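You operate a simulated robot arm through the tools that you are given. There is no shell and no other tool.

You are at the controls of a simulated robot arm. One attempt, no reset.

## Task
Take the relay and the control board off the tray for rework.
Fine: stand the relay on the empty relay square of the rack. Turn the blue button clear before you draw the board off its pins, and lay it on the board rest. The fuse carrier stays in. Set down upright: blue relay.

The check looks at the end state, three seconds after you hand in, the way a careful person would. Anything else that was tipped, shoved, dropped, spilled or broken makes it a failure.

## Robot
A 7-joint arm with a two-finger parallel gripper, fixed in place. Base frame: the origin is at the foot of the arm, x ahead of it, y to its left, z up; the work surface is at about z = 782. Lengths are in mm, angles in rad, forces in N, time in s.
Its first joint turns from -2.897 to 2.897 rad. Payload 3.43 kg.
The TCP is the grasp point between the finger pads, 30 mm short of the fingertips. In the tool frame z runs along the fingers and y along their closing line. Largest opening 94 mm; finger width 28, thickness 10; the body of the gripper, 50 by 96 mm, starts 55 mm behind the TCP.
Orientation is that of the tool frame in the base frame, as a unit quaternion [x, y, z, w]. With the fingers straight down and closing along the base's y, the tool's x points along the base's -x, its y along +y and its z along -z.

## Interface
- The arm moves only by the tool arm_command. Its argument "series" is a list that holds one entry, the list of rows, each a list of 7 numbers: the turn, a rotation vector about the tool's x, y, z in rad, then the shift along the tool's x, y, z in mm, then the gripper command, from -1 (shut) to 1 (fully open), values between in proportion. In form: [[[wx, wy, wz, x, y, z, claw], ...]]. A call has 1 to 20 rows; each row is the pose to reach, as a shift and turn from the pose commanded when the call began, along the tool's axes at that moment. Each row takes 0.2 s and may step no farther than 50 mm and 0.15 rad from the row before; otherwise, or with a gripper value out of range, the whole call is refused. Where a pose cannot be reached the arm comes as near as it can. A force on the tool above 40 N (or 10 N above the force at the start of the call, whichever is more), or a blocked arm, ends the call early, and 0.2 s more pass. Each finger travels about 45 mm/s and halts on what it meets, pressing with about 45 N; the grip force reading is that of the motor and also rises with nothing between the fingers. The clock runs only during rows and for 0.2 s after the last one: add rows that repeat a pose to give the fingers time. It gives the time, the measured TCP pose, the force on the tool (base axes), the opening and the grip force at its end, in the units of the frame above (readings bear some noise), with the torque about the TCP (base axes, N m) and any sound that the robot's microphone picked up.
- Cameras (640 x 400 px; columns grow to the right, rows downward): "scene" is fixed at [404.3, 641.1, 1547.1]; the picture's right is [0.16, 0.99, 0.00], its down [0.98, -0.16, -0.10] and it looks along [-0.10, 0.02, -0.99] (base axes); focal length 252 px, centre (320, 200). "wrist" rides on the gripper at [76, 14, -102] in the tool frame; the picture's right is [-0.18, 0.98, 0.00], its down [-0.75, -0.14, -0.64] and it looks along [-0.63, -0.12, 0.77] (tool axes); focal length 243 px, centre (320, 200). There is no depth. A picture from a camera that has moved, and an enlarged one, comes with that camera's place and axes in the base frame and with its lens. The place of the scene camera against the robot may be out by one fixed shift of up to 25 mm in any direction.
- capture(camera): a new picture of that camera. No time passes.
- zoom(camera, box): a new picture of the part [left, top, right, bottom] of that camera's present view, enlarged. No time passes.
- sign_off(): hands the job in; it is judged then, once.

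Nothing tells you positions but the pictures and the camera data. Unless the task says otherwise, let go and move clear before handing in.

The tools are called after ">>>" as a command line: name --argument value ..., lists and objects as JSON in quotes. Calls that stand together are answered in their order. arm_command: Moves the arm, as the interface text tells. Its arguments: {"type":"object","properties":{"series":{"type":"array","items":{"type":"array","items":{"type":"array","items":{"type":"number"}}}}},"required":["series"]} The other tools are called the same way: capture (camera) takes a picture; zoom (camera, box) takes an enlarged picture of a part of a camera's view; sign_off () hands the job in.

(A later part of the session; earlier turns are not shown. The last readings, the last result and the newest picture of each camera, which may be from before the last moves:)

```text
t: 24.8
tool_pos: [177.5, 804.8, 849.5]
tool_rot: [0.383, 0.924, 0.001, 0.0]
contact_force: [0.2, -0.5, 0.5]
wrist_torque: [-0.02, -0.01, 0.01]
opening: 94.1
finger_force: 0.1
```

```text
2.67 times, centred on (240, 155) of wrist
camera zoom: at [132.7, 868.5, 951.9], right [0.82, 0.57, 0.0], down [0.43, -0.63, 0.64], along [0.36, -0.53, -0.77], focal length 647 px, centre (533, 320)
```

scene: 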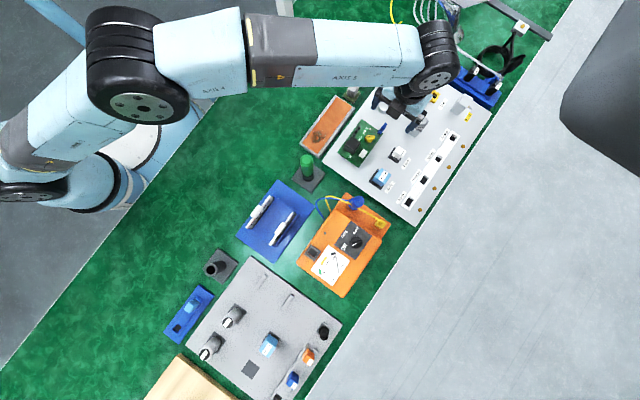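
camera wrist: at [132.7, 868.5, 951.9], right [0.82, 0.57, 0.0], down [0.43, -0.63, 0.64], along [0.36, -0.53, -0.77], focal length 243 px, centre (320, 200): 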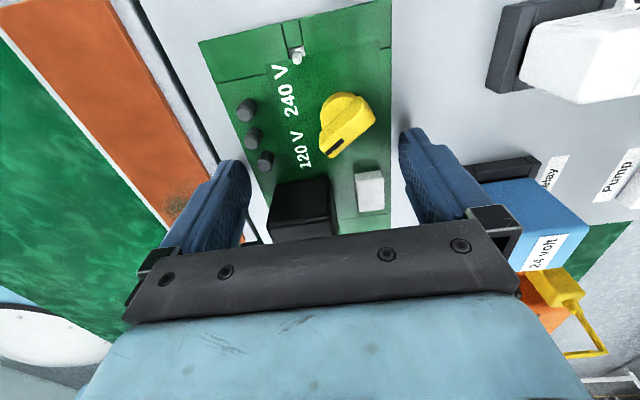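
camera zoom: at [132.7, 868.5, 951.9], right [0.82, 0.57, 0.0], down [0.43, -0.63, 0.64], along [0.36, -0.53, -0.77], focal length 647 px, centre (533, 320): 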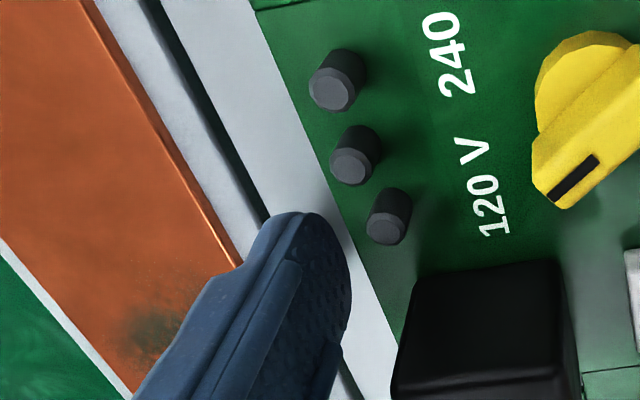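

The fingers straddle the board edges with tips below its underside. Closing.

>>> arm_command --series '[[[0, 0, 0, 0, 0, 0, 0.75], [0, 0, 0, 0, 0, 0, 0.2], [0, 0, 0, 0, 0, 0, -1], [0, 0, 0, 0, 0, 0, -1]]]'

>>> capture --camera "wrist"

```text
t: 25.8
tool_pos: [178.0, 804.3, 849.7]
tool_rot: [0.383, 0.924, -0.001, 0.0]
contact_force: [2.7, 5.1, 0.0]
wrist_torque: [0.15, -0.14, -0.05]
opening: 79.1
finger_force: 45.3
```

```text
taken
camera wrist: at [133.1, 868.7, 952.1], right [0.83, 0.56, 0.0], down [0.43, -0.63, 0.64], along [0.36, -0.53, -0.77], focal length 243 px, centre (320, 200)
```

wrist: 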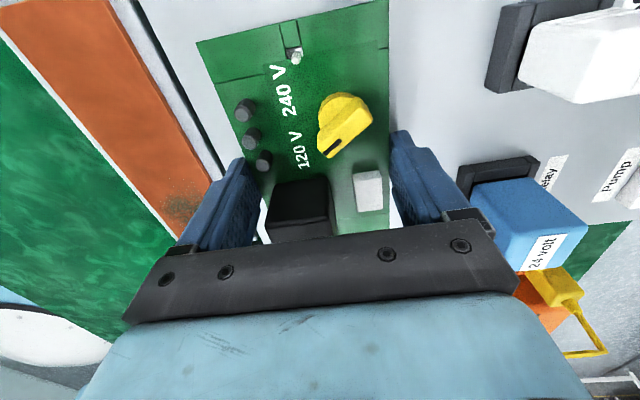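

Gripped at 79 mm. Drawing the board straight up off its pins slowly.

>>> arm_command --series '[[[0, 0, 0, 0, 0.3, -3, -1], [0, 0, 0, 0, 0.3, -6, -1], [0, 0, 0, 0, 0.3, -9, -1], [0, 0, 0, 0, 0.3, -12, -1], [0, 0, 0, 0, 0.3, -16, -1], [0, 0, 0, 0, 0.3, -20, -1], [0, 0, 0, 0, 0.3, -25, -1], [0, 0, 0, 0, 0.3, -30, -1]]]'

>>> capture --camera "wrist"

>>> zoom --camera "scene" --box '[320, 90, 430, 200]'

```text
t: 27.6
tool_pos: [176.3, 805.2, 878.6]
tool_rot: [0.382, 0.924, 0.001, 0.0]
contact_force: [0.1, -0.4, -1.1]
wrist_torque: [0.05, 0.0, 0.0]
opening: 79.3
finger_force: 45.2
```

```text
taken
camera wrist: at [132.8, 869.0, 981.5], right [0.82, 0.57, 0.0], down [0.43, -0.63, 0.64], along [0.36, -0.53, -0.77], focal length 243 px, centre (320, 200)
```

wrist: 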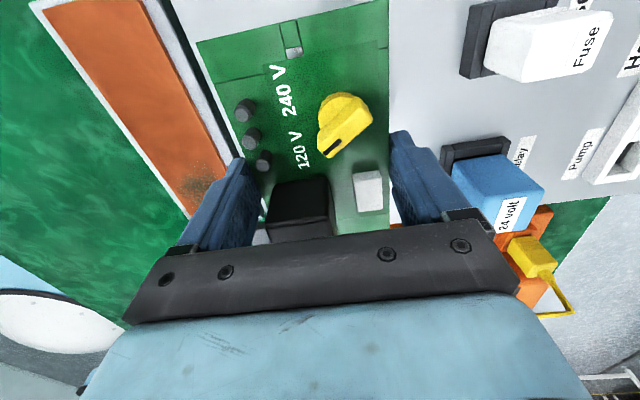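

```text
3.64 times, centred on (375, 145) of scene
camera zoom: at [404.3, 641.1, 1547.1], right [0.16, 0.99, 0.0], down [0.98, -0.16, -0.1], along [-0.1, 0.02, -0.99], focal length 917 px, centre (120, 400)
```

zoom: 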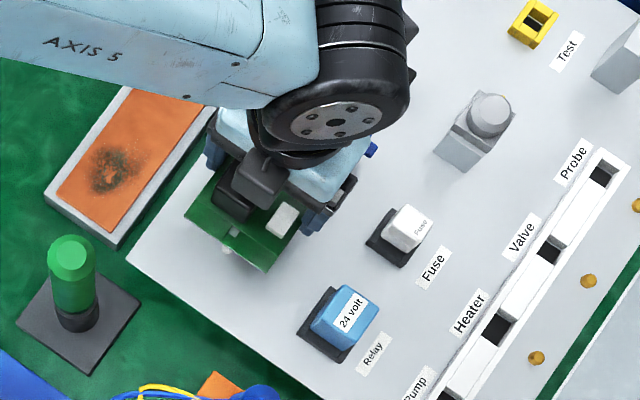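

The board is free of its pins and hangs level. The green post (top z≈985 at (238, 645)) and the blue probe (top z≈955 at (348, 760)) are tall, so I'll lift to z≈1060 before moving to an observation point near the rest at yaw 45°.

>>> arm_command --series '[[[0, 0, 0, 0, 0, -35, -1], [0, 0, 0, 0, 0, -75, -1], [0, 0, 0, 0, 0, -115, -1], [0, 0, 0, 0, 0, -155, -1], [0, 0, 0, 0, 0, -181, -1], [0, 0, 0, 0, 0, -181, -1]]]'

>>> arm_command --series '[[[0, 0, 0.11, -25, 4, 0, -1], [0, 0, 0.22, -50, 9, 0, -1], [0, 0, 0.34, -75, 13, 0, -1], [0, 0, 0.45, -100, 18, 0, -1], [0, 0, 0.56, -126, 22, 0, -1], [0, 0, 0.67, -151, 27, 0, -1], [0, 0, 0.79, -176, 31, 0, -1], [0, 0, 0.9, -201, 35, 0, -1], [0, 0, 1.01, -226, 40, 0, -1], [0, 0, 1.12, -251, 44, 0, -1], [0, 0, 1.24, -277, 49, 0, -1], [0, 0, 1.35, -302, 53, 0, -1], [0, 0, 1.46, -327, 58, 0, -1], [0, 0, 1.571, -352, 62, 0, -1], [0, 0, 1.571, -352, 62, 0, -1], [0, 0, 1.571, -352, 62, 0, -1]]]'

>>> capture --camera "wrist"

>>> zoom --camera "wrist" --box '[380, 0, 540, 100]'

>>> capture --camera "scene"

```text
t: 29.0
tool_pos: [177.0, 805.1, 1062.2]
tool_rot: [0.383, 0.924, 0.001, 0.0]
contact_force: [0.7, 1.0, -0.5]
wrist_torque: [0.0, 0.01, -0.02]
opening: 78.8
finger_force: 44.9
```

```text
t: 32.4
tool_pos: [470.9, 600.6, 1059.1]
tool_rot: [0.924, 0.382, 0.0, -0.002]
contact_force: [-0.8, -0.3, -1.8]
wrist_torque: [-0.01, 0.01, 0.02]
opening: 79.1
finger_force: 44.8
```

```text
taken
camera wrist: at [534.2, 644.5, 1161.7], right [0.56, -0.83, 0.0], down [-0.63, -0.43, 0.64], along [-0.53, -0.36, -0.77], focal length 243 px, centre (320, 200)
```

wrist: 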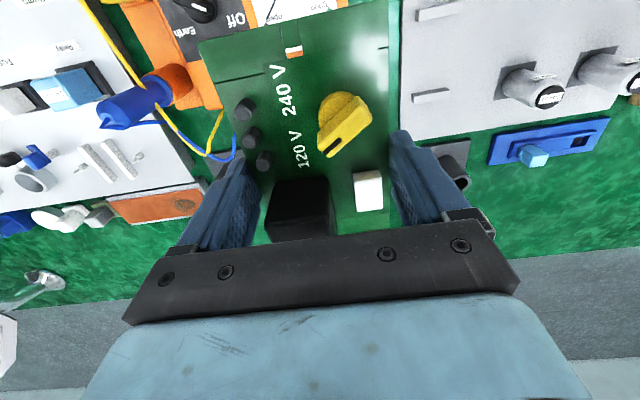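

```text
4.00 times, centred on (460, 50) of wrist
camera zoom: at [534.2, 644.5, 1161.7], right [0.56, -0.83, 0.0], down [-0.63, -0.43, 0.64], along [-0.53, -0.36, -0.77], focal length 970 px, centre (-240, 800)
```

zoom: 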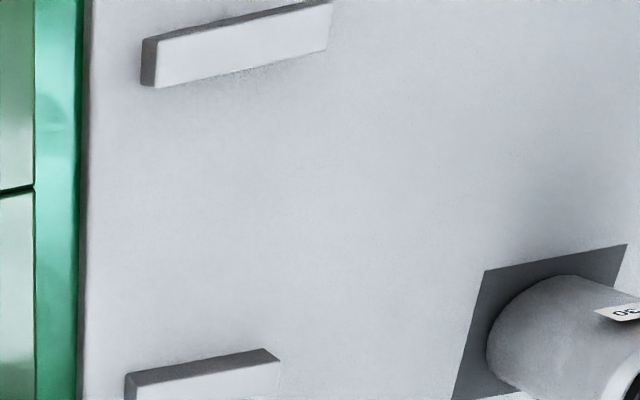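

```text
taken
```

scene: 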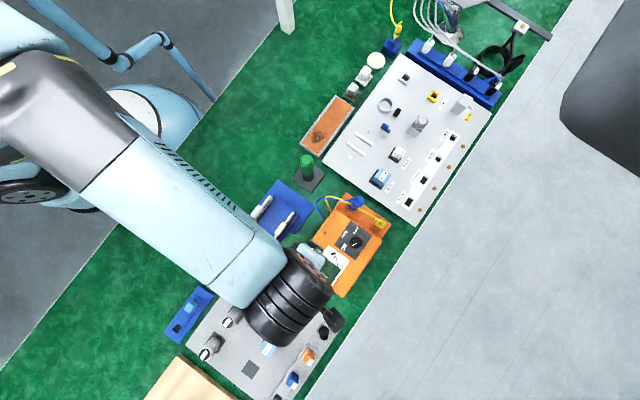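

The board is held securely and the rest bars are visible at right. I'll zoom on the tray's own bars (where the board sat) to compare, and on the rack bars.

>>> zoom --camera "scene" --box '[320, 90, 430, 200]'

>>> zoom --camera "wrist" --box '[40, 110, 200, 210]'

>>> zoom --camera "wrist" --box '[390, 0, 640, 156]'

```text
3.64 times, centred on (375, 145) of scene
camera zoom: at [404.3, 641.1, 1547.1], right [0.16, 0.99, 0.0], down [0.98, -0.16, -0.1], along [-0.1, 0.02, -0.99], focal length 917 px, centre (120, 400)
```

zoom: 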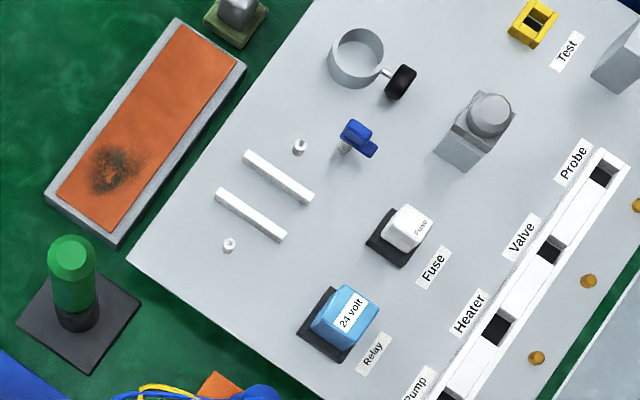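

```text
4.00 times, centred on (120, 160) of wrist
camera zoom: at [534.2, 644.5, 1161.7], right [0.56, -0.83, 0.0], down [-0.63, -0.43, 0.64], along [-0.53, -0.36, -0.77], focal length 970 px, centre (1120, 360)
```

zoom: 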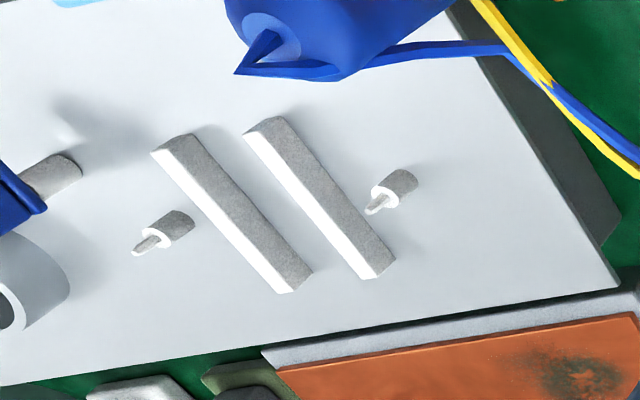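

```text
2.56 times, centred on (515, 78) of wrist
camera zoom: at [534.2, 644.5, 1161.7], right [0.56, -0.83, 0.0], down [-0.63, -0.43, 0.64], along [-0.53, -0.36, -0.77], focal length 621 px, centre (-179, 512)
```

zoom: 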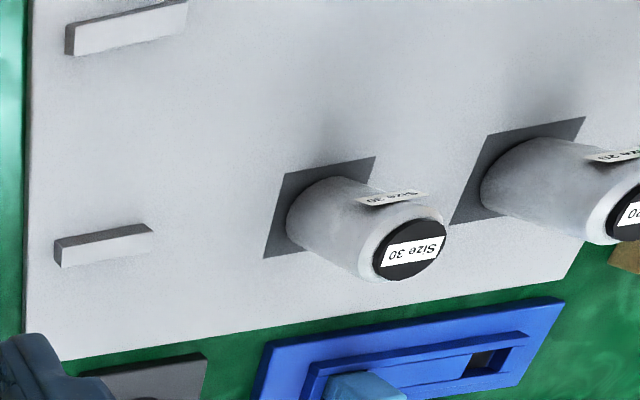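

The rest bars centre at (569, 489), 95 mm apart, so the board's long axis laid across them fits with the tool at yaw 45°. I'll move over it with the 6 mm board offset compensated and descend to well above contact.

>>> arm_command --series '[[[0, 0, 0, -3, 30, 0, -1], [0, 0, 0, -6, 60, 0, -1], [0, 0, 0, -9, 90, 0, -1], [0, 0, 0, -12, 120, 0, -1], [0, 0, 0, -14.8, 148.4, 0, -1], [0, 0, 0, -14.8, 148.4, 30, -1], [0, 0, 0, -14.8, 148.4, 60, -1], [0, 0, 0, -14.8, 148.4, 90, -1], [0, 0, 0, -14.8, 148.4, 120, -1], [0, 0, 0, -14.8, 148.4, 150, -1], [0, 0, 0, -14.8, 148.4, 175, -1], [0, 0, 0, -14.8, 148.4, 190, -1], [0, 0, 0, -14.8, 148.4, 190, -1], [0, 0, 0, -14.8, 148.4, 190, -1]]]'

>>> capture --camera "wrist"

>>> zoom --camera "scene" --box '[200, 220, 360, 320]'

```text
t: 35.4
tool_pos: [567.3, 486.7, 869.1]
tool_rot: [0.924, 0.383, 0.001, 0.0]
contact_force: [0.0, -0.3, -0.4]
wrist_torque: [-0.03, 0.0, -0.04]
opening: 78.9
finger_force: 44.6
```

```text
taken
camera wrist: at [630.2, 530.4, 971.9], right [0.56, -0.83, 0.0], down [-0.63, -0.43, 0.64], along [-0.53, -0.36, -0.77], focal length 243 px, centre (320, 200)
```

wrist: 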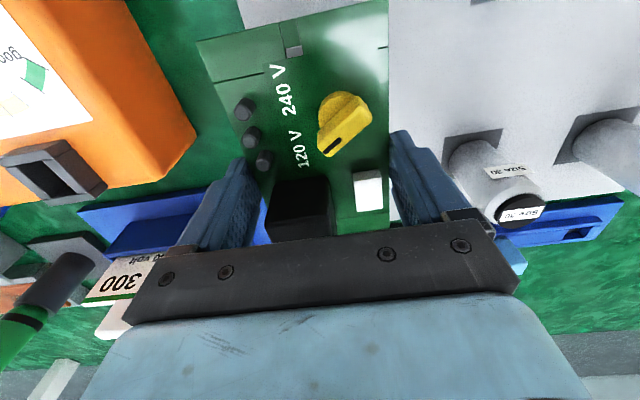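

```text
4.00 times, centred on (280, 270) of scene
camera zoom: at [404.3, 641.1, 1547.1], right [0.16, 0.99, 0.0], down [0.98, -0.16, -0.1], along [-0.1, 0.02, -0.99], focal length 1009 px, centre (480, -80)
```

zoom: 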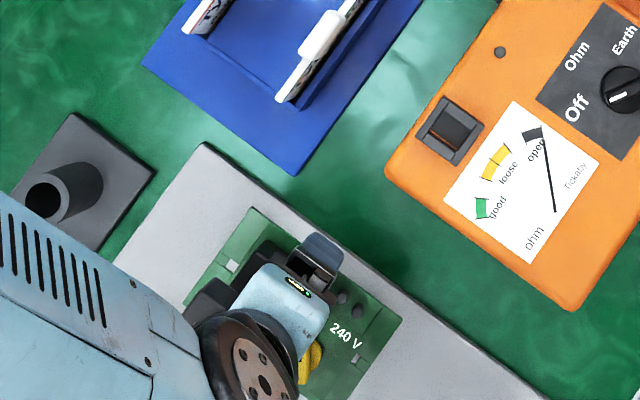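

The board is over the rest and the surroundings are clear. Lowering in small steps to feel for contact.

>>> arm_command --series '[[[0, 0, 0, 1, 0, 8, -1], [0, 0, 0, 1, 0, 16, -1], [0, 0, 0, 1, 0, 22, -1], [0, 0, 0, 1, 0, 27, -1], [0, 0, 0, 1, 0, 27, -1]]]'

>>> capture --camera "wrist"

>>> zoom --camera "wrist" --box '[380, 100, 540, 200]'

```text
t: 36.6
tool_pos: [566.3, 486.2, 842.1]
tool_rot: [0.924, 0.383, 0.0, -0.001]
contact_force: [0.4, 0.2, -0.3]
wrist_torque: [0.01, -0.02, 0.02]
opening: 79.2
finger_force: 45.3
```

```text
taken
camera wrist: at [629.2, 529.7, 945.1], right [0.56, -0.83, 0.0], down [-0.63, -0.43, 0.64], along [-0.53, -0.36, -0.77], focal length 243 px, centre (320, 200)
```

wrist: 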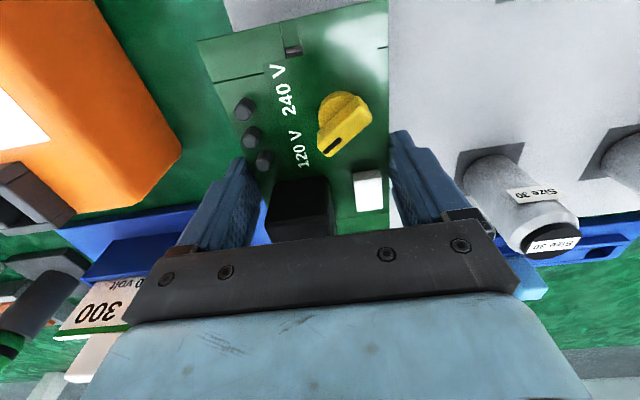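

```text
4.00 times, centred on (460, 150) of wrist
camera zoom: at [629.2, 529.7, 945.1], right [0.56, -0.83, 0.0], down [-0.63, -0.43, 0.64], along [-0.53, -0.36, -0.77], focal length 970 px, centre (-240, 400)
```

zoom: 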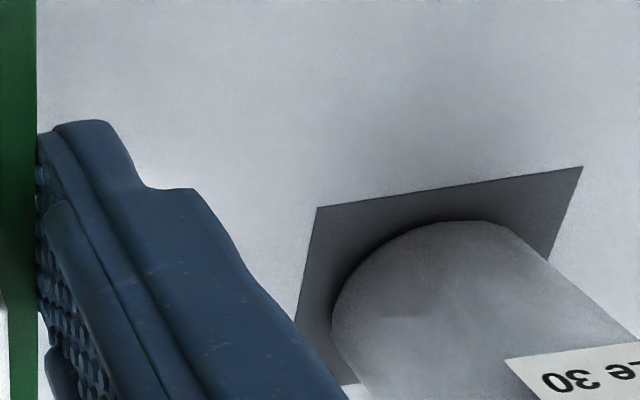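

Triangulating a rack socket corner puts the rack surface near z≈783, so the bars are lower than I assumed. That shifts the rest centre estimate to about (570, 484). I'll correct the lateral position by a few mm and keep descending.

>>> arm_command --series '[[[0, 0, 0, -2, 2.5, 0, -1], [0, 0, 0, -4, 5, 3, -1], [0, 0, 0, -4, 5, 9, -1], [0, 0, 0, -4, 5, 14, -1], [0, 0, 0, -4, 5, 18, -1], [0, 0, 0, -4, 5, 18, -1]]]'

>>> zoom --camera "wrist" --box '[380, 100, 460, 200]'

>>> zoom --camera "wrist" --box '[180, 0, 420, 150]'

```text
t: 38.0
tool_pos: [566.3, 477.3, 824.7]
tool_rot: [0.924, 0.383, 0.0, 0.0]
contact_force: [0.6, 0.0, -0.7]
wrist_torque: [0.0, 0.0, 0.01]
opening: 79.3
finger_force: 45.2
```

```text
4.00 times, centred on (420, 150) of wrist
camera zoom: at [628.8, 522.7, 927.0], right [0.57, -0.82, 0.0], down [-0.63, -0.43, 0.64], along [-0.53, -0.36, -0.77], focal length 970 px, centre (-80, 400)
```

zoom: 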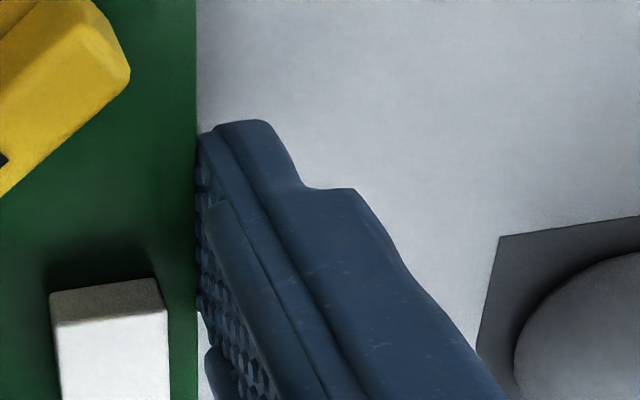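

```text
2.67 times, centred on (300, 75) of wrist
camera zoom: at [628.8, 522.7, 927.0], right [0.57, -0.82, 0.0], down [-0.63, -0.43, 0.64], along [-0.53, -0.36, -0.77], focal length 647 px, centre (373, 533)
```

zoom: 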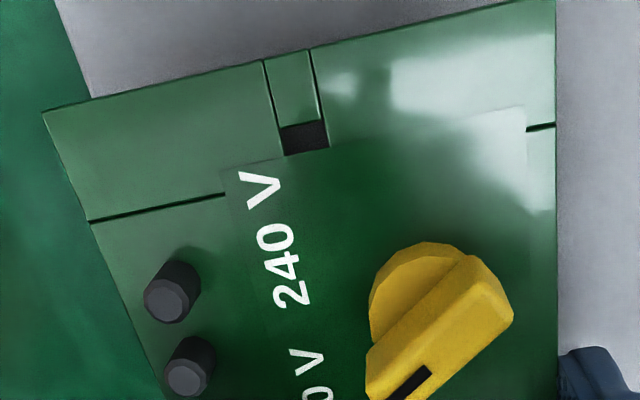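

Still no contact at 824.7. Continuing in 1 mm rows.

>>> arm_command --series '[[[0, 0, 0, 0, 0, 1, -1], [0, 0, 0, 0, 0, 2, -1], [0, 0, 0, 0, 0, 3, -1], [0, 0, 0, 0, 0, 4, -1], [0, 0, 0, 0, 0, 4, -1]]]'

>>> arm_command --series '[[[0, 0, 0, 0, 0, 1, -1], [0, 0, 0, 0, 0, 2, -1], [0, 0, 0, 0, 0, 2, -1]]]'

```text
t: 39.2
tool_pos: [565.8, 478.0, 820.3]
tool_rot: [0.924, 0.383, 0.001, -0.001]
contact_force: [0.0, -0.3, -0.8]
wrist_torque: [-0.03, 0.0, 0.01]
opening: 78.8
finger_force: 45.0
```

```text
t: 40.0
tool_pos: [566.6, 479.5, 818.8]
tool_rot: [0.924, 0.382, 0.001, -0.001]
contact_force: [0.6, -0.6, -1.2]
wrist_torque: [-0.02, 0.02, -0.02]
opening: 79.2
finger_force: 44.5
```

>>> arm_command --series '[[[0, 0, 0, 0, 0, 1, -1], [0, 0, 0, 0, 0, 2, -1], [0, 0, 0, 0, 0, 2, -1]]]'

>>> zoom --camera "wrist" --box '[380, 100, 460, 200]'

>>> zoom --camera "scene" --box '[220, 240, 340, 315]'

```text
t: 40.8
tool_pos: [566.5, 478.8, 818.3]
tool_rot: [0.924, 0.383, 0.001, -0.002]
contact_force: [1.6, -5.6, 20.7]
wrist_torque: [-0.97, 0.32, 0.15]
opening: 79.0
finger_force: 45.4
```

```text
4.00 times, centred on (420, 150) of wrist
camera zoom: at [629.3, 523.2, 921.0], right [0.56, -0.83, 0.0], down [-0.63, -0.44, 0.64], along [-0.53, -0.36, -0.77], focal length 970 px, centre (-80, 400)
```

zoom: 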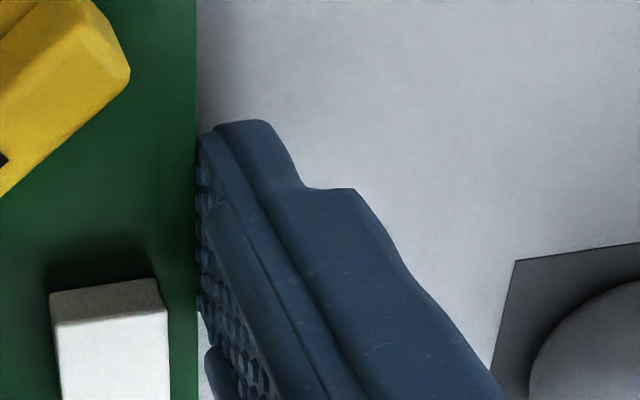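

```text
5.33 times, centred on (280, 278) of scene
camera zoom: at [404.3, 641.1, 1547.1], right [0.16, 0.99, 0.0], down [0.98, -0.16, -0.1], along [-0.1, 0.02, -0.99], focal length 1345 px, centre (533, -213)
```

zoom: 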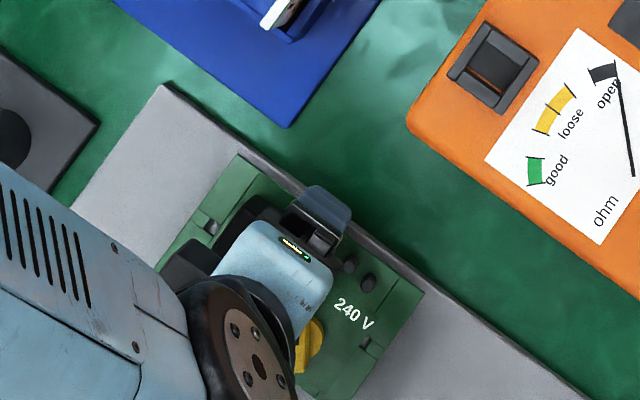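

Contact: 20 N up, with the torque placing it on the lower bar, so the board is on the rest rather than the tips on the plate. I'll ease the preload, open slowly and lift straight up.

>>> arm_command --series '[[[0, 0, 0, 0, 0, -0.7, -1], [0, 0, 0, 0, 0, -0.7, 0.69], [0, 0, 0, 0, 0, -0.7, 0.75], [0, 0, 0, 0, 0, -0.7, 0.85], [0, 0, 0, 0, 0, -0.7, 1], [0, 0, 0, 0, 0, -0.7, 1], [0, 0, 0, 0, 0, -0.7, 1]]]'

>>> capture --camera "wrist"

```text
t: 42.4
tool_pos: [567.1, 478.0, 817.2]
tool_rot: [0.924, 0.382, -0.001, -0.001]
contact_force: [-1.1, -0.6, -0.5]
wrist_torque: [0.01, 0.05, -0.01]
opening: 93.9
finger_force: 0.0
```

```text
taken
camera wrist: at [629.8, 523.4, 920.0], right [0.57, -0.82, 0.0], down [-0.63, -0.43, 0.64], along [-0.53, -0.36, -0.77], focal length 243 px, centre (320, 200)
```

wrist: 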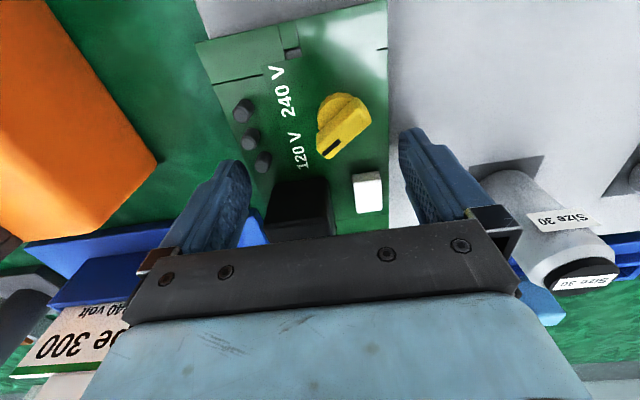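

Released cleanly. Lifting straight up and checking the board.

>>> arm_command --series '[[[0, 0, 0, 0, 0, -8, 1], [0, 0, 0, 0, 0, -20, 1], [0, 0, 0, 0, 0, -45, 1], [0, 0, 0, 0, 0, -85, 1], [0, 0, 0, 0, 0, -125, 1], [0, 0, 0, 0, 0, -165, 1], [0, 0, 0, 0, 0, -205, 1], [0, 0, 0, 0, 0, -243, 1], [0, 0, 0, 0, 0, -243, 1]]]'

>>> capture --camera "wrist"

>>> zoom --camera "wrist" --box '[200, 20, 440, 170]'

>>> capture --camera "scene"

```text
t: 44.4
tool_pos: [567.9, 474.6, 1061.9]
tool_rot: [0.924, 0.382, 0.001, -0.002]
contact_force: [-0.5, 1.3, 0.7]
wrist_torque: [0.04, -0.02, -0.03]
opening: 93.8
finger_force: 0.0
```

```text
taken
camera wrist: at [631.1, 518.6, 1164.5], right [0.56, -0.83, 0.0], down [-0.63, -0.43, 0.64], along [-0.53, -0.36, -0.77], focal length 243 px, centre (320, 200)
```

wrist: 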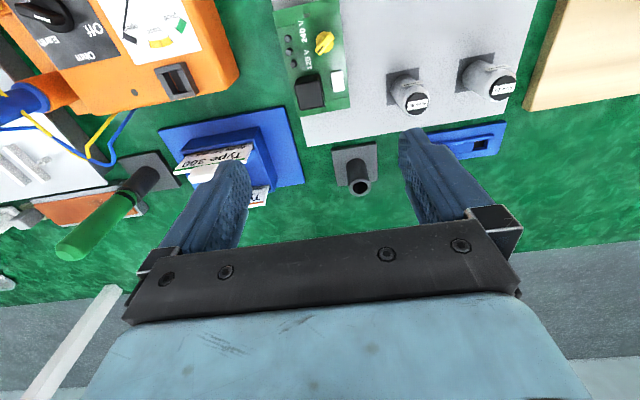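

```text
2.67 times, centred on (320, 95) of wrist
camera zoom: at [631.1, 518.6, 1164.5], right [0.56, -0.83, 0.0], down [-0.63, -0.43, 0.64], along [-0.53, -0.36, -0.77], focal length 647 px, centre (320, 480)
```

zoom: 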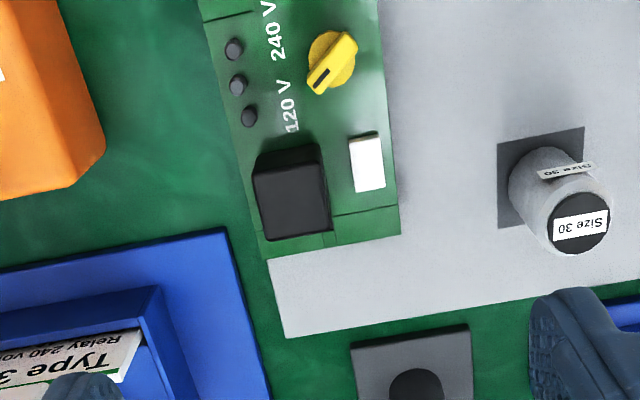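

```text
taken
```

scene: 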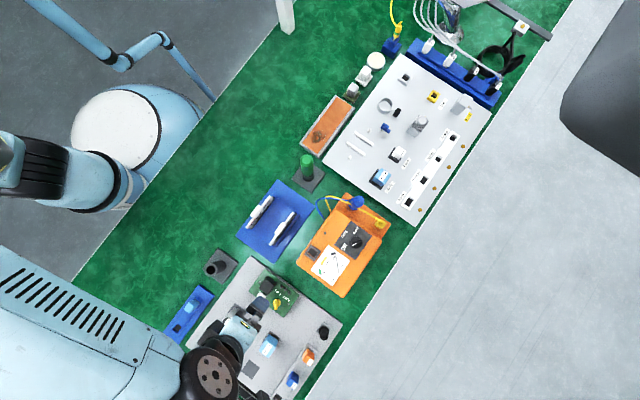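

The board lies flat across the rest bars. Next I'll travel high to the relay at about (285, 848) with yaw 135°.

>>> arm_command --series '[[[0, 0, -0.11, 4, -33, 0, 1], [0, 0, -0.22, 9, -66, 0, 1], [0, 0, -0.34, 14, -99, 0, 1], [0, 0, -0.45, 18, -132, 0, 1], [0, 0, -0.56, 23, -166, 0, 1], [0, 0, -0.67, 27, -199, 0, 1], [0, 0, -0.79, 32, -232, 0, 1], [0, 0, -0.9, 37, -265, 0, 1], [0, 0, -1.01, 41, -298, 0, 1], [0, 0, -1.12, 46, -331, 0, 1], [0, 0, -1.24, 50, -364, 0, 1], [0, 0, -1.35, 55, -397, 0, 1], [0, 0, -1.46, 59, -430, 0, 1], [0, 0, -1.571, 64, -463.6, 0, 1], [0, 0, -1.571, 64, -463.6, 30, 1], [0, 0, -1.571, 64, -463.6, 50, 1], [0, 0, -1.571, 64, -463.6, 50, 1]]]'

>>> capture --camera "wrist"

>>> zoom --camera "wrist" --box '[250, 40, 410, 140]'

>>> zoom --camera "scene" --box '[190, 250, 350, 350]'

```text
t: 48.0
tool_pos: [281.7, 851.7, 1010.0]
tool_rot: [0.383, 0.924, 0.001, 0.0]
contact_force: [-0.5, -0.1, 0.6]
wrist_torque: [0.05, -0.01, -0.03]
opening: 94.1
finger_force: 0.0
```

```text
taken
camera wrist: at [238.0, 915.2, 1112.7], right [0.82, 0.57, 0.0], down [0.43, -0.63, 0.64], along [0.36, -0.53, -0.77], focal length 243 px, centre (320, 200)
```

wrist: 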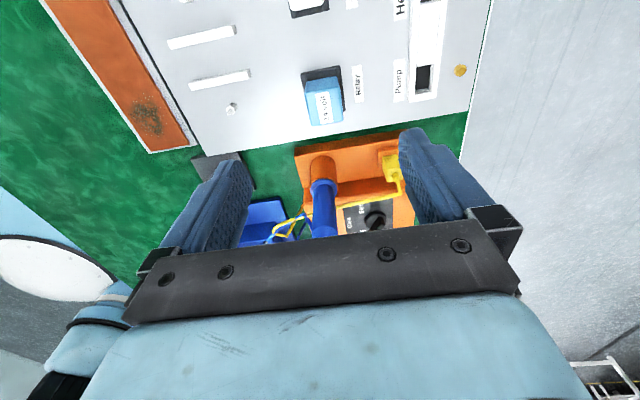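

```text
4.00 times, centred on (330, 90) of wrist
camera zoom: at [238.0, 915.2, 1112.7], right [0.82, 0.57, 0.0], down [0.43, -0.63, 0.64], along [0.36, -0.53, -0.77], focal length 970 px, centre (280, 640)
```

zoom: 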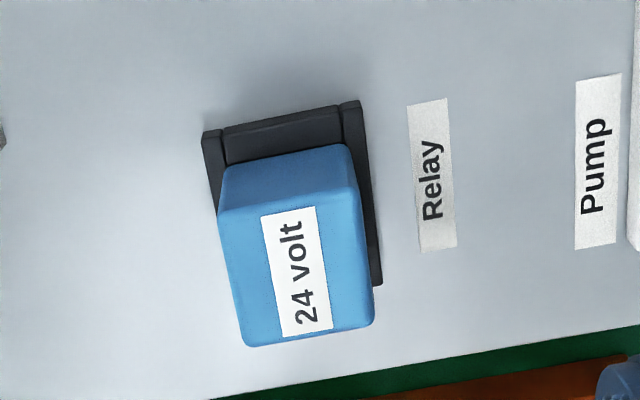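

```text
4.00 times, centred on (270, 300) of scene
camera zoom: at [404.3, 641.1, 1547.1], right [0.16, 0.99, 0.0], down [0.98, -0.16, -0.1], along [-0.1, 0.02, -0.99], focal length 1009 px, centre (520, -200)
```

zoom: 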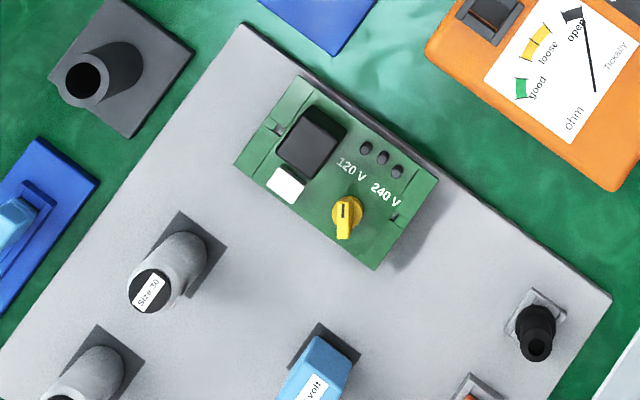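

The relay body is about 34×34 mm, centred at (290.5, 846.6), with its top near z≈863. I'll centre over it and go partway down, then re-check.

>>> arm_command --series '[[[0, 0, 0, -9.7, 2.6, 20, 0.6], [0, 0, 0, -9.7, 2.6, 45, 0.5], [0, 0, 0, -9.7, 2.6, 75, 0.5], [0, 0, 0, -9.7, 2.6, 95, 0.5], [0, 0, 0, -9.7, 2.6, 95, 0.5], [0, 0, 0, -9.7, 2.6, 95, 0.5]]]'

>>> capture --camera "wrist"

>>> zoom --camera "wrist" --box '[240, 110, 400, 210]'

```text
t: 49.4
tool_pos: [291.5, 848.5, 916.6]
tool_rot: [0.383, 0.924, 0.001, -0.001]
contact_force: [0.2, -0.2, 0.0]
wrist_torque: [0.0, 0.01, 0.03]
opening: 70.7
finger_force: 0.1
```

```text
taken
camera wrist: at [246.9, 912.2, 1019.6], right [0.82, 0.57, 0.0], down [0.43, -0.63, 0.64], along [0.36, -0.53, -0.77], focal length 243 px, centre (320, 200)
```

wrist: 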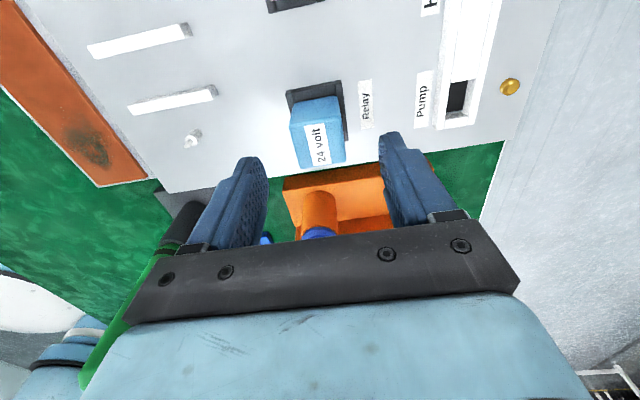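

```text
4.00 times, centred on (320, 160) of wrist
camera zoom: at [246.9, 912.2, 1019.6], right [0.82, 0.57, 0.0], down [0.43, -0.63, 0.64], along [0.36, -0.53, -0.77], focal length 970 px, centre (320, 360)
```

zoom: 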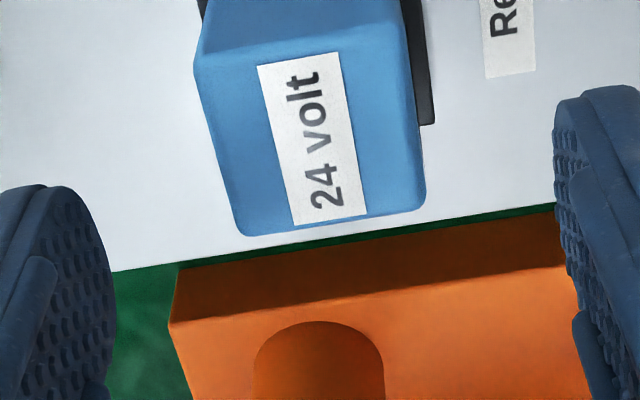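

Relay alignment looks good. The blue probe beside the tray is tall, so I'll check the scene for clearance to the wrist before lowering.

>>> capture --camera "scene"

>>> zoom --camera "scene" --box '[290, 120, 450, 220]'

>>> zoom --camera "wrist" --box '[220, 140, 400, 250]'

```text
taken
```

scene: 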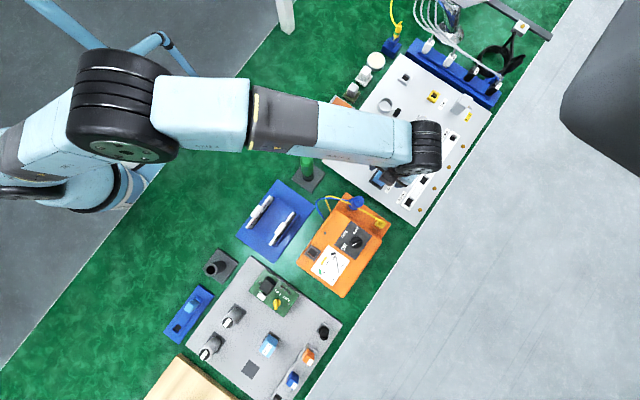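

```text
4.00 times, centred on (370, 170) of scene
camera zoom: at [404.3, 641.1, 1547.1], right [0.16, 0.99, 0.0], down [0.98, -0.16, -0.1], along [-0.1, 0.02, -0.99], focal length 1009 px, centre (120, 320)
```

zoom: 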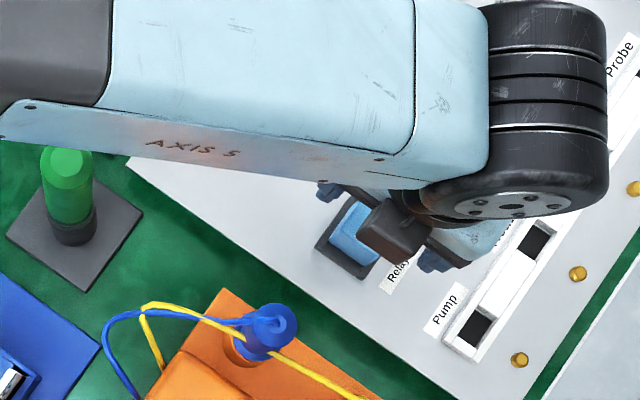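

```text
3.56 times, centred on (310, 195) of wrist
camera zoom: at [246.9, 912.2, 1019.6], right [0.82, 0.57, 0.0], down [0.43, -0.63, 0.64], along [0.36, -0.53, -0.77], focal length 863 px, centre (356, 218)
```

zoom: 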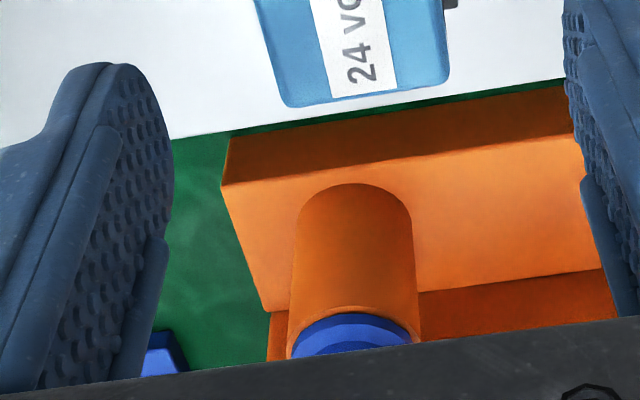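

The wrist and forearm are clear of the probe and the lamp post. I'll lower around the relay with a 1 mm lateral correction.

>>> arm_command --series '[[[0, 0, 0, 0.5, -0.5, 15, 0.5], [0, 0, 0, 0.5, -1, 30, 0.5], [0, 0, 0, 0.5, -1, 45, 0.5], [0, 0, 0, 0.5, -1, 55, 0.5], [0, 0, 0, 0.5, -1, 60, 0.5], [0, 0, 0, 0.5, -1, 60, 0.5]]]'

>>> capture --camera "wrist"

>>> zoom --camera "wrist" --box '[220, 100, 420, 225]'

```text
t: 50.8
tool_pos: [291.4, 845.9, 856.0]
tool_rot: [0.383, 0.924, 0.002, 0.0]
contact_force: [0.3, 0.1, -0.3]
wrist_torque: [0.01, 0.0, -0.01]
opening: 70.5
finger_force: 0.0
```

```text
taken
camera wrist: at [246.2, 910.0, 959.6], right [0.82, 0.57, 0.0], down [0.43, -0.63, 0.64], along [0.36, -0.53, -0.77], focal length 243 px, centre (320, 200)
```

wrist: 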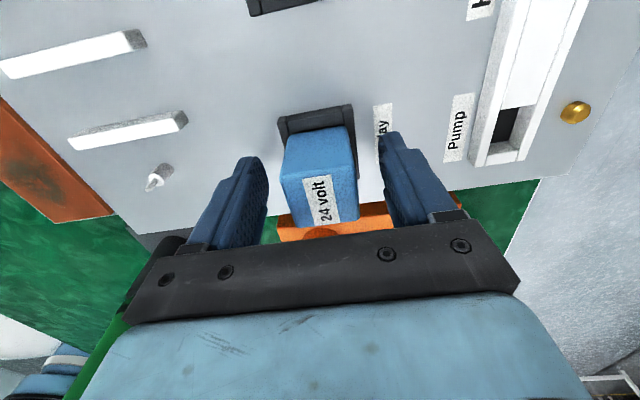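

```text
3.20 times, centred on (320, 162) of wrist
camera zoom: at [246.2, 910.0, 959.6], right [0.82, 0.57, 0.0], down [0.43, -0.63, 0.64], along [0.36, -0.53, -0.77], focal length 776 px, centre (320, 320)
```

zoom: 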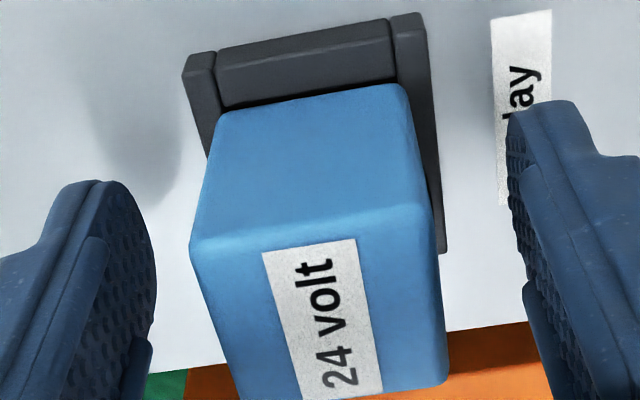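

Fingers straddle the relay above its socket frame. Closing.

>>> arm_command --series '[[[0, 0, 0, 0, 0, 0, 0], [0, 0, 0, 0, 0, 0, -0.2], [0, 0, 0, 0, 0, 0, -1], [0, 0, 0, 0, 0, 0, -1], [0, 0, 0, 0, 0, 0, -1]]]'

>>> zoom --camera "wrist" --box '[220, 100, 420, 225]'

```text
t: 52.0
tool_pos: [290.1, 846.5, 857.5]
tool_rot: [0.383, 0.924, 0.002, -0.001]
contact_force: [3.2, 2.6, 1.2]
wrist_torque: [0.13, -0.08, -0.02]
opening: 38.8
finger_force: 45.2
```

```text
3.20 times, centred on (320, 162) of wrist
camera zoom: at [246.3, 910.1, 959.9], right [0.82, 0.57, 0.0], down [0.43, -0.63, 0.64], along [0.36, -0.53, -0.77], focal length 776 px, centre (320, 320)
```

zoom: 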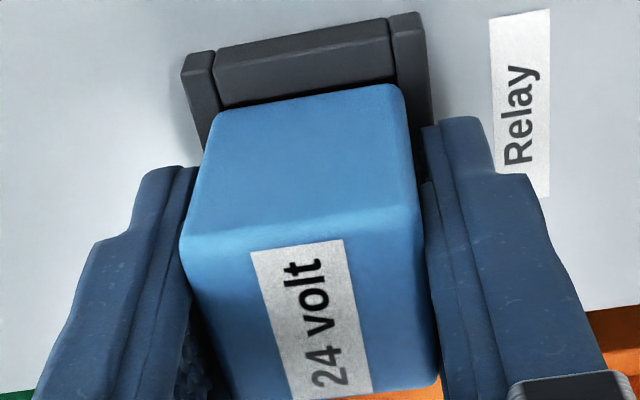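

Held at 38.8 mm, which matches the relay body. Pulling it straight up slowly.

>>> arm_command --series '[[[0, 0, 0, 0, 0, -3, -1], [0, 0, 0, 0, 0, -6, -1], [0, 0, 0, 0, 0, -10, -1], [0, 0, 0, 0, 0, -14, -1], [0, 0, 0, 0, 0, -19, -1], [0, 0, 0, 0, 0, -25, -1], [0, 0, 0, 0, 0, -32, -1], [0, 0, 0, 0, 0, -40, -1]]]'

>>> capture --camera "wrist"

>>> zoom --camera "wrist" --box '[220, 60, 420, 185]'

>>> zoom --camera "scene" --box '[290, 120, 450, 220]'

```text
t: 53.8
tool_pos: [290.8, 846.5, 894.5]
tool_rot: [0.383, 0.924, 0.001, 0.0]
contact_force: [-1.2, 0.0, -0.7]
wrist_torque: [-0.01, 0.01, 0.0]
opening: 38.6
finger_force: 44.9
```

```text
taken
camera wrist: at [247.8, 910.6, 997.5], right [0.82, 0.57, 0.0], down [0.43, -0.63, 0.64], along [0.36, -0.53, -0.77], focal length 243 px, centre (320, 200)
```

wrist: 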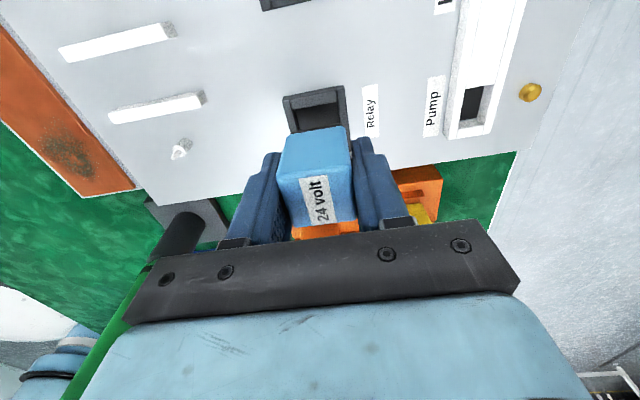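

```text
3.20 times, centred on (320, 122) of wrist
camera zoom: at [247.8, 910.6, 997.5], right [0.82, 0.57, 0.0], down [0.43, -0.63, 0.64], along [0.36, -0.53, -0.77], focal length 776 px, centre (320, 448)
```

zoom: 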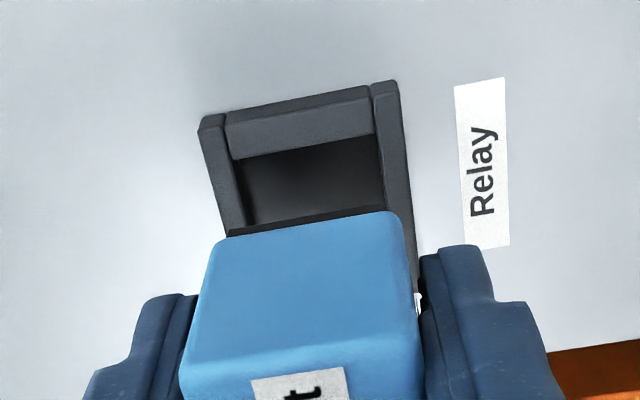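

```text
4.00 times, centred on (370, 170) of scene
camera zoom: at [404.3, 641.1, 1547.1], right [0.16, 0.99, 0.0], down [0.98, -0.16, -0.1], along [-0.1, 0.02, -0.99], focal length 1009 px, centre (120, 320)
```

zoom: 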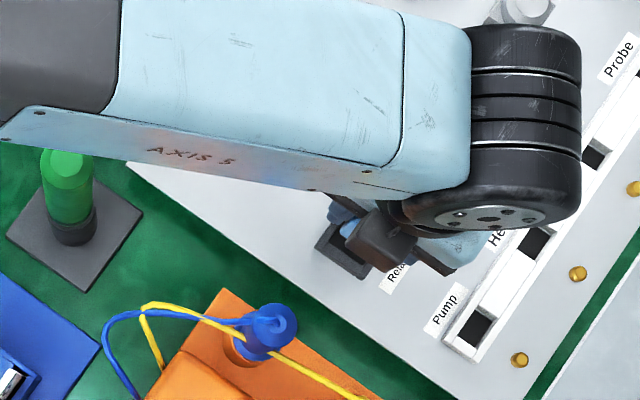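

The relay is out of its socket. I'll lift to z≈1070, traverse to the rack and hover over the empty square.

>>> arm_command --series '[[[0, 0, 0, 0, 0, -35, -1], [0, 0, 0, 0, 0, -75, -1], [0, 0, 0, 0, 0, -115, -1], [0, 0, 0, 0, 0, -150, -1], [0, 0, 0, 0, 0, -175, -1], [0, 0, 0, 0, 0, -175, -1]]]'

>>> arm_command --series '[[[0, 0, 0, -25, 1, 0, -1], [0, 0, 0, -65, 2, 0, -1], [0, 0, 0, -105, 3, 0, -1], [0, 0, 0, -147, 4, 0, -1], [0, 0, 0, -189, 5, 0, -1], [0, 0, 0, -231, 6, 0, -1], [0, 0, 0, -273, 7, 0, -1], [0, 0, 0, -315, 8, 0, -1], [0, 0, 0, -357, 9, 0, -1], [0, 0, 0, -399, 10, 0, -1], [0, 0, 0, -441, 11, 0, -1], [0, 0, 0, -483, 12, 0, -1], [0, 0, 0, -525, 13, 0, -1], [0, 0, 0, -567, 14, 0, -1], [0, 0, 0, -607, 15, 0, -1], [0, 0, 0, -640, 15.6, 0, -1], [0, 0, 0, -660, 15.6, 0, -1], [0, 0, 0, -670, 15.6, 0, -1], [0, 0, 0, -670, 15.6, 0, -1]]]'

>>> capture --camera "wrist"

>>> zoom --camera "wrist" --box '[240, 20, 400, 120]'

>>> capture --camera "scene"

```text
t: 55.2
tool_pos: [293.9, 843.9, 1068.4]
tool_rot: [0.383, 0.924, 0.001, 0.0]
contact_force: [-0.7, -0.1, -0.4]
wrist_torque: [-0.02, -0.01, 0.02]
opening: 38.5
finger_force: 45.1
```

```text
t: 59.2
tool_pos: [775.9, 382.2, 1069.4]
tool_rot: [0.383, 0.924, 0.001, 0.0]
contact_force: [-0.4, 0.5, -0.3]
wrist_torque: [-0.03, -0.01, 0.03]
opening: 38.4
finger_force: 44.7
```

```text
taken
camera wrist: at [731.3, 446.1, 1172.4], right [0.82, 0.57, 0.0], down [0.43, -0.63, 0.64], along [0.36, -0.53, -0.77], focal length 243 px, centre (320, 200)
```

wrist: 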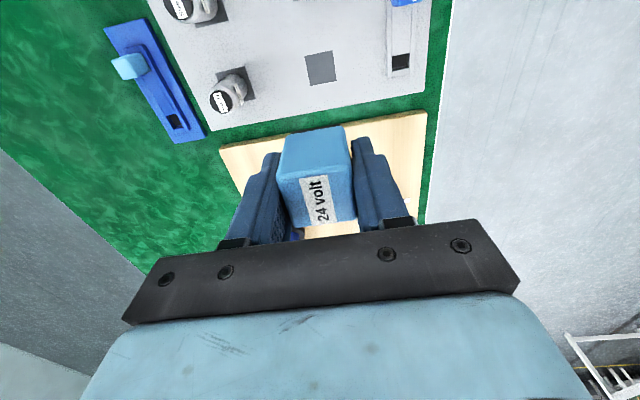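

```text
4.00 times, centred on (320, 70) of wrist
camera zoom: at [731.3, 446.1, 1172.4], right [0.82, 0.57, 0.0], down [0.43, -0.63, 0.64], along [0.36, -0.53, -0.77], focal length 970 px, centre (320, 720)
```

zoom: 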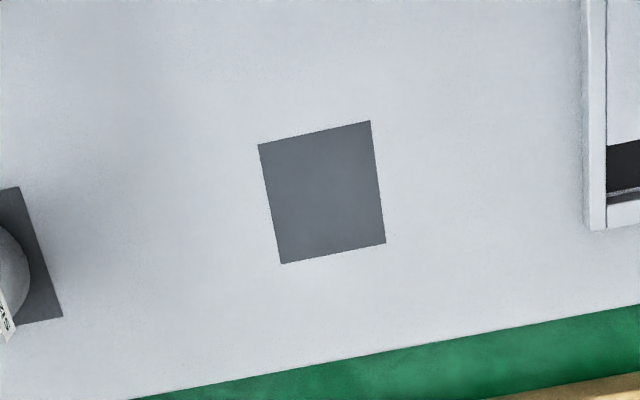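

```text
taken
```

scene: 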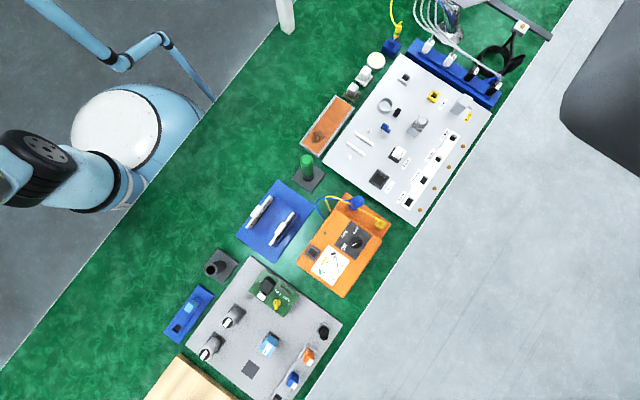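

The empty square is 39 mm wide and centred at (776.4, 382.7), almost directly below the TCP. The relay is about as wide, so I'll measure precisely how it sits in the grip.

>>> zoom --camera "wrist" --box '[240, 120, 400, 220]'

>>> zoom --camera "wrist" --box '[260, 115, 380, 190]'

>>> zoom --camera "scene" --box '[340, 140, 420, 200]'

>>> zoom --camera "scene" --box '[210, 310, 330, 400]'

```text
4.00 times, centred on (320, 170) of wrist
camera zoom: at [731.3, 446.1, 1172.4], right [0.82, 0.57, 0.0], down [0.43, -0.63, 0.64], along [0.36, -0.53, -0.77], focal length 970 px, centre (320, 320)
```

zoom: 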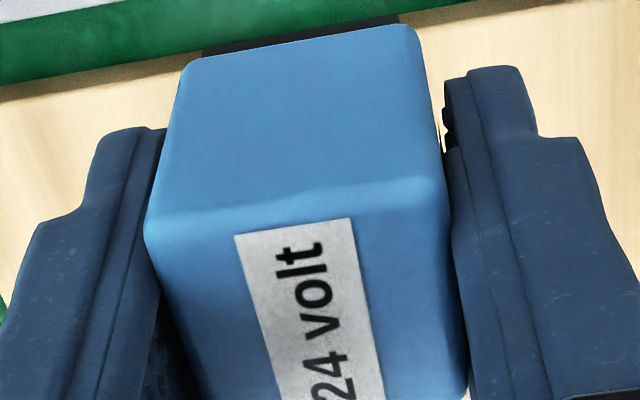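

```text
5.33 times, centred on (320, 152) of wrist
camera zoom: at [731.3, 446.1, 1172.4], right [0.82, 0.57, 0.0], down [0.43, -0.63, 0.64], along [0.36, -0.53, -0.77], focal length 1294 px, centre (320, 453)
```

zoom: 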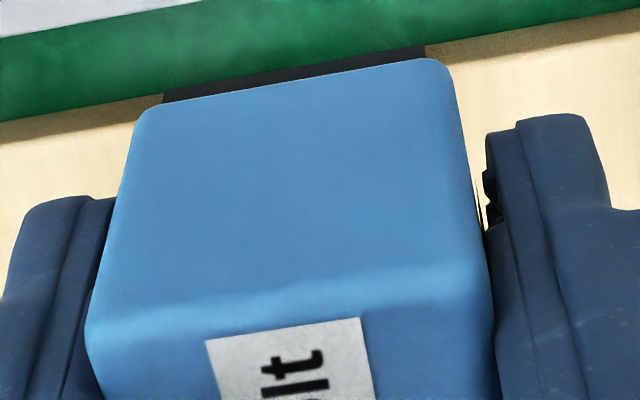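

```text
6.67 times, centred on (380, 170) of scene
camera zoom: at [404.3, 641.1, 1547.1], right [0.16, 0.99, 0.0], down [0.98, -0.16, -0.1], along [-0.1, 0.02, -0.99], focal length 1681 px, centre (-80, 400)
```

zoom: 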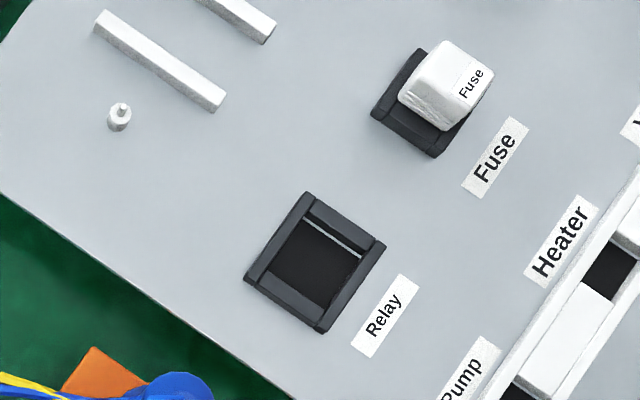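

```text
4.44 times, centred on (270, 355) of scene
camera zoom: at [404.3, 641.1, 1547.1], right [0.16, 0.99, 0.0], down [0.98, -0.16, -0.1], along [-0.1, 0.02, -0.99], focal length 1121 px, centre (542, -489)
```

zoom: 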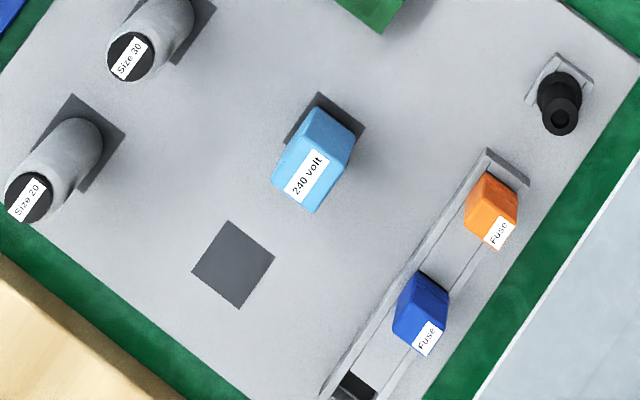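

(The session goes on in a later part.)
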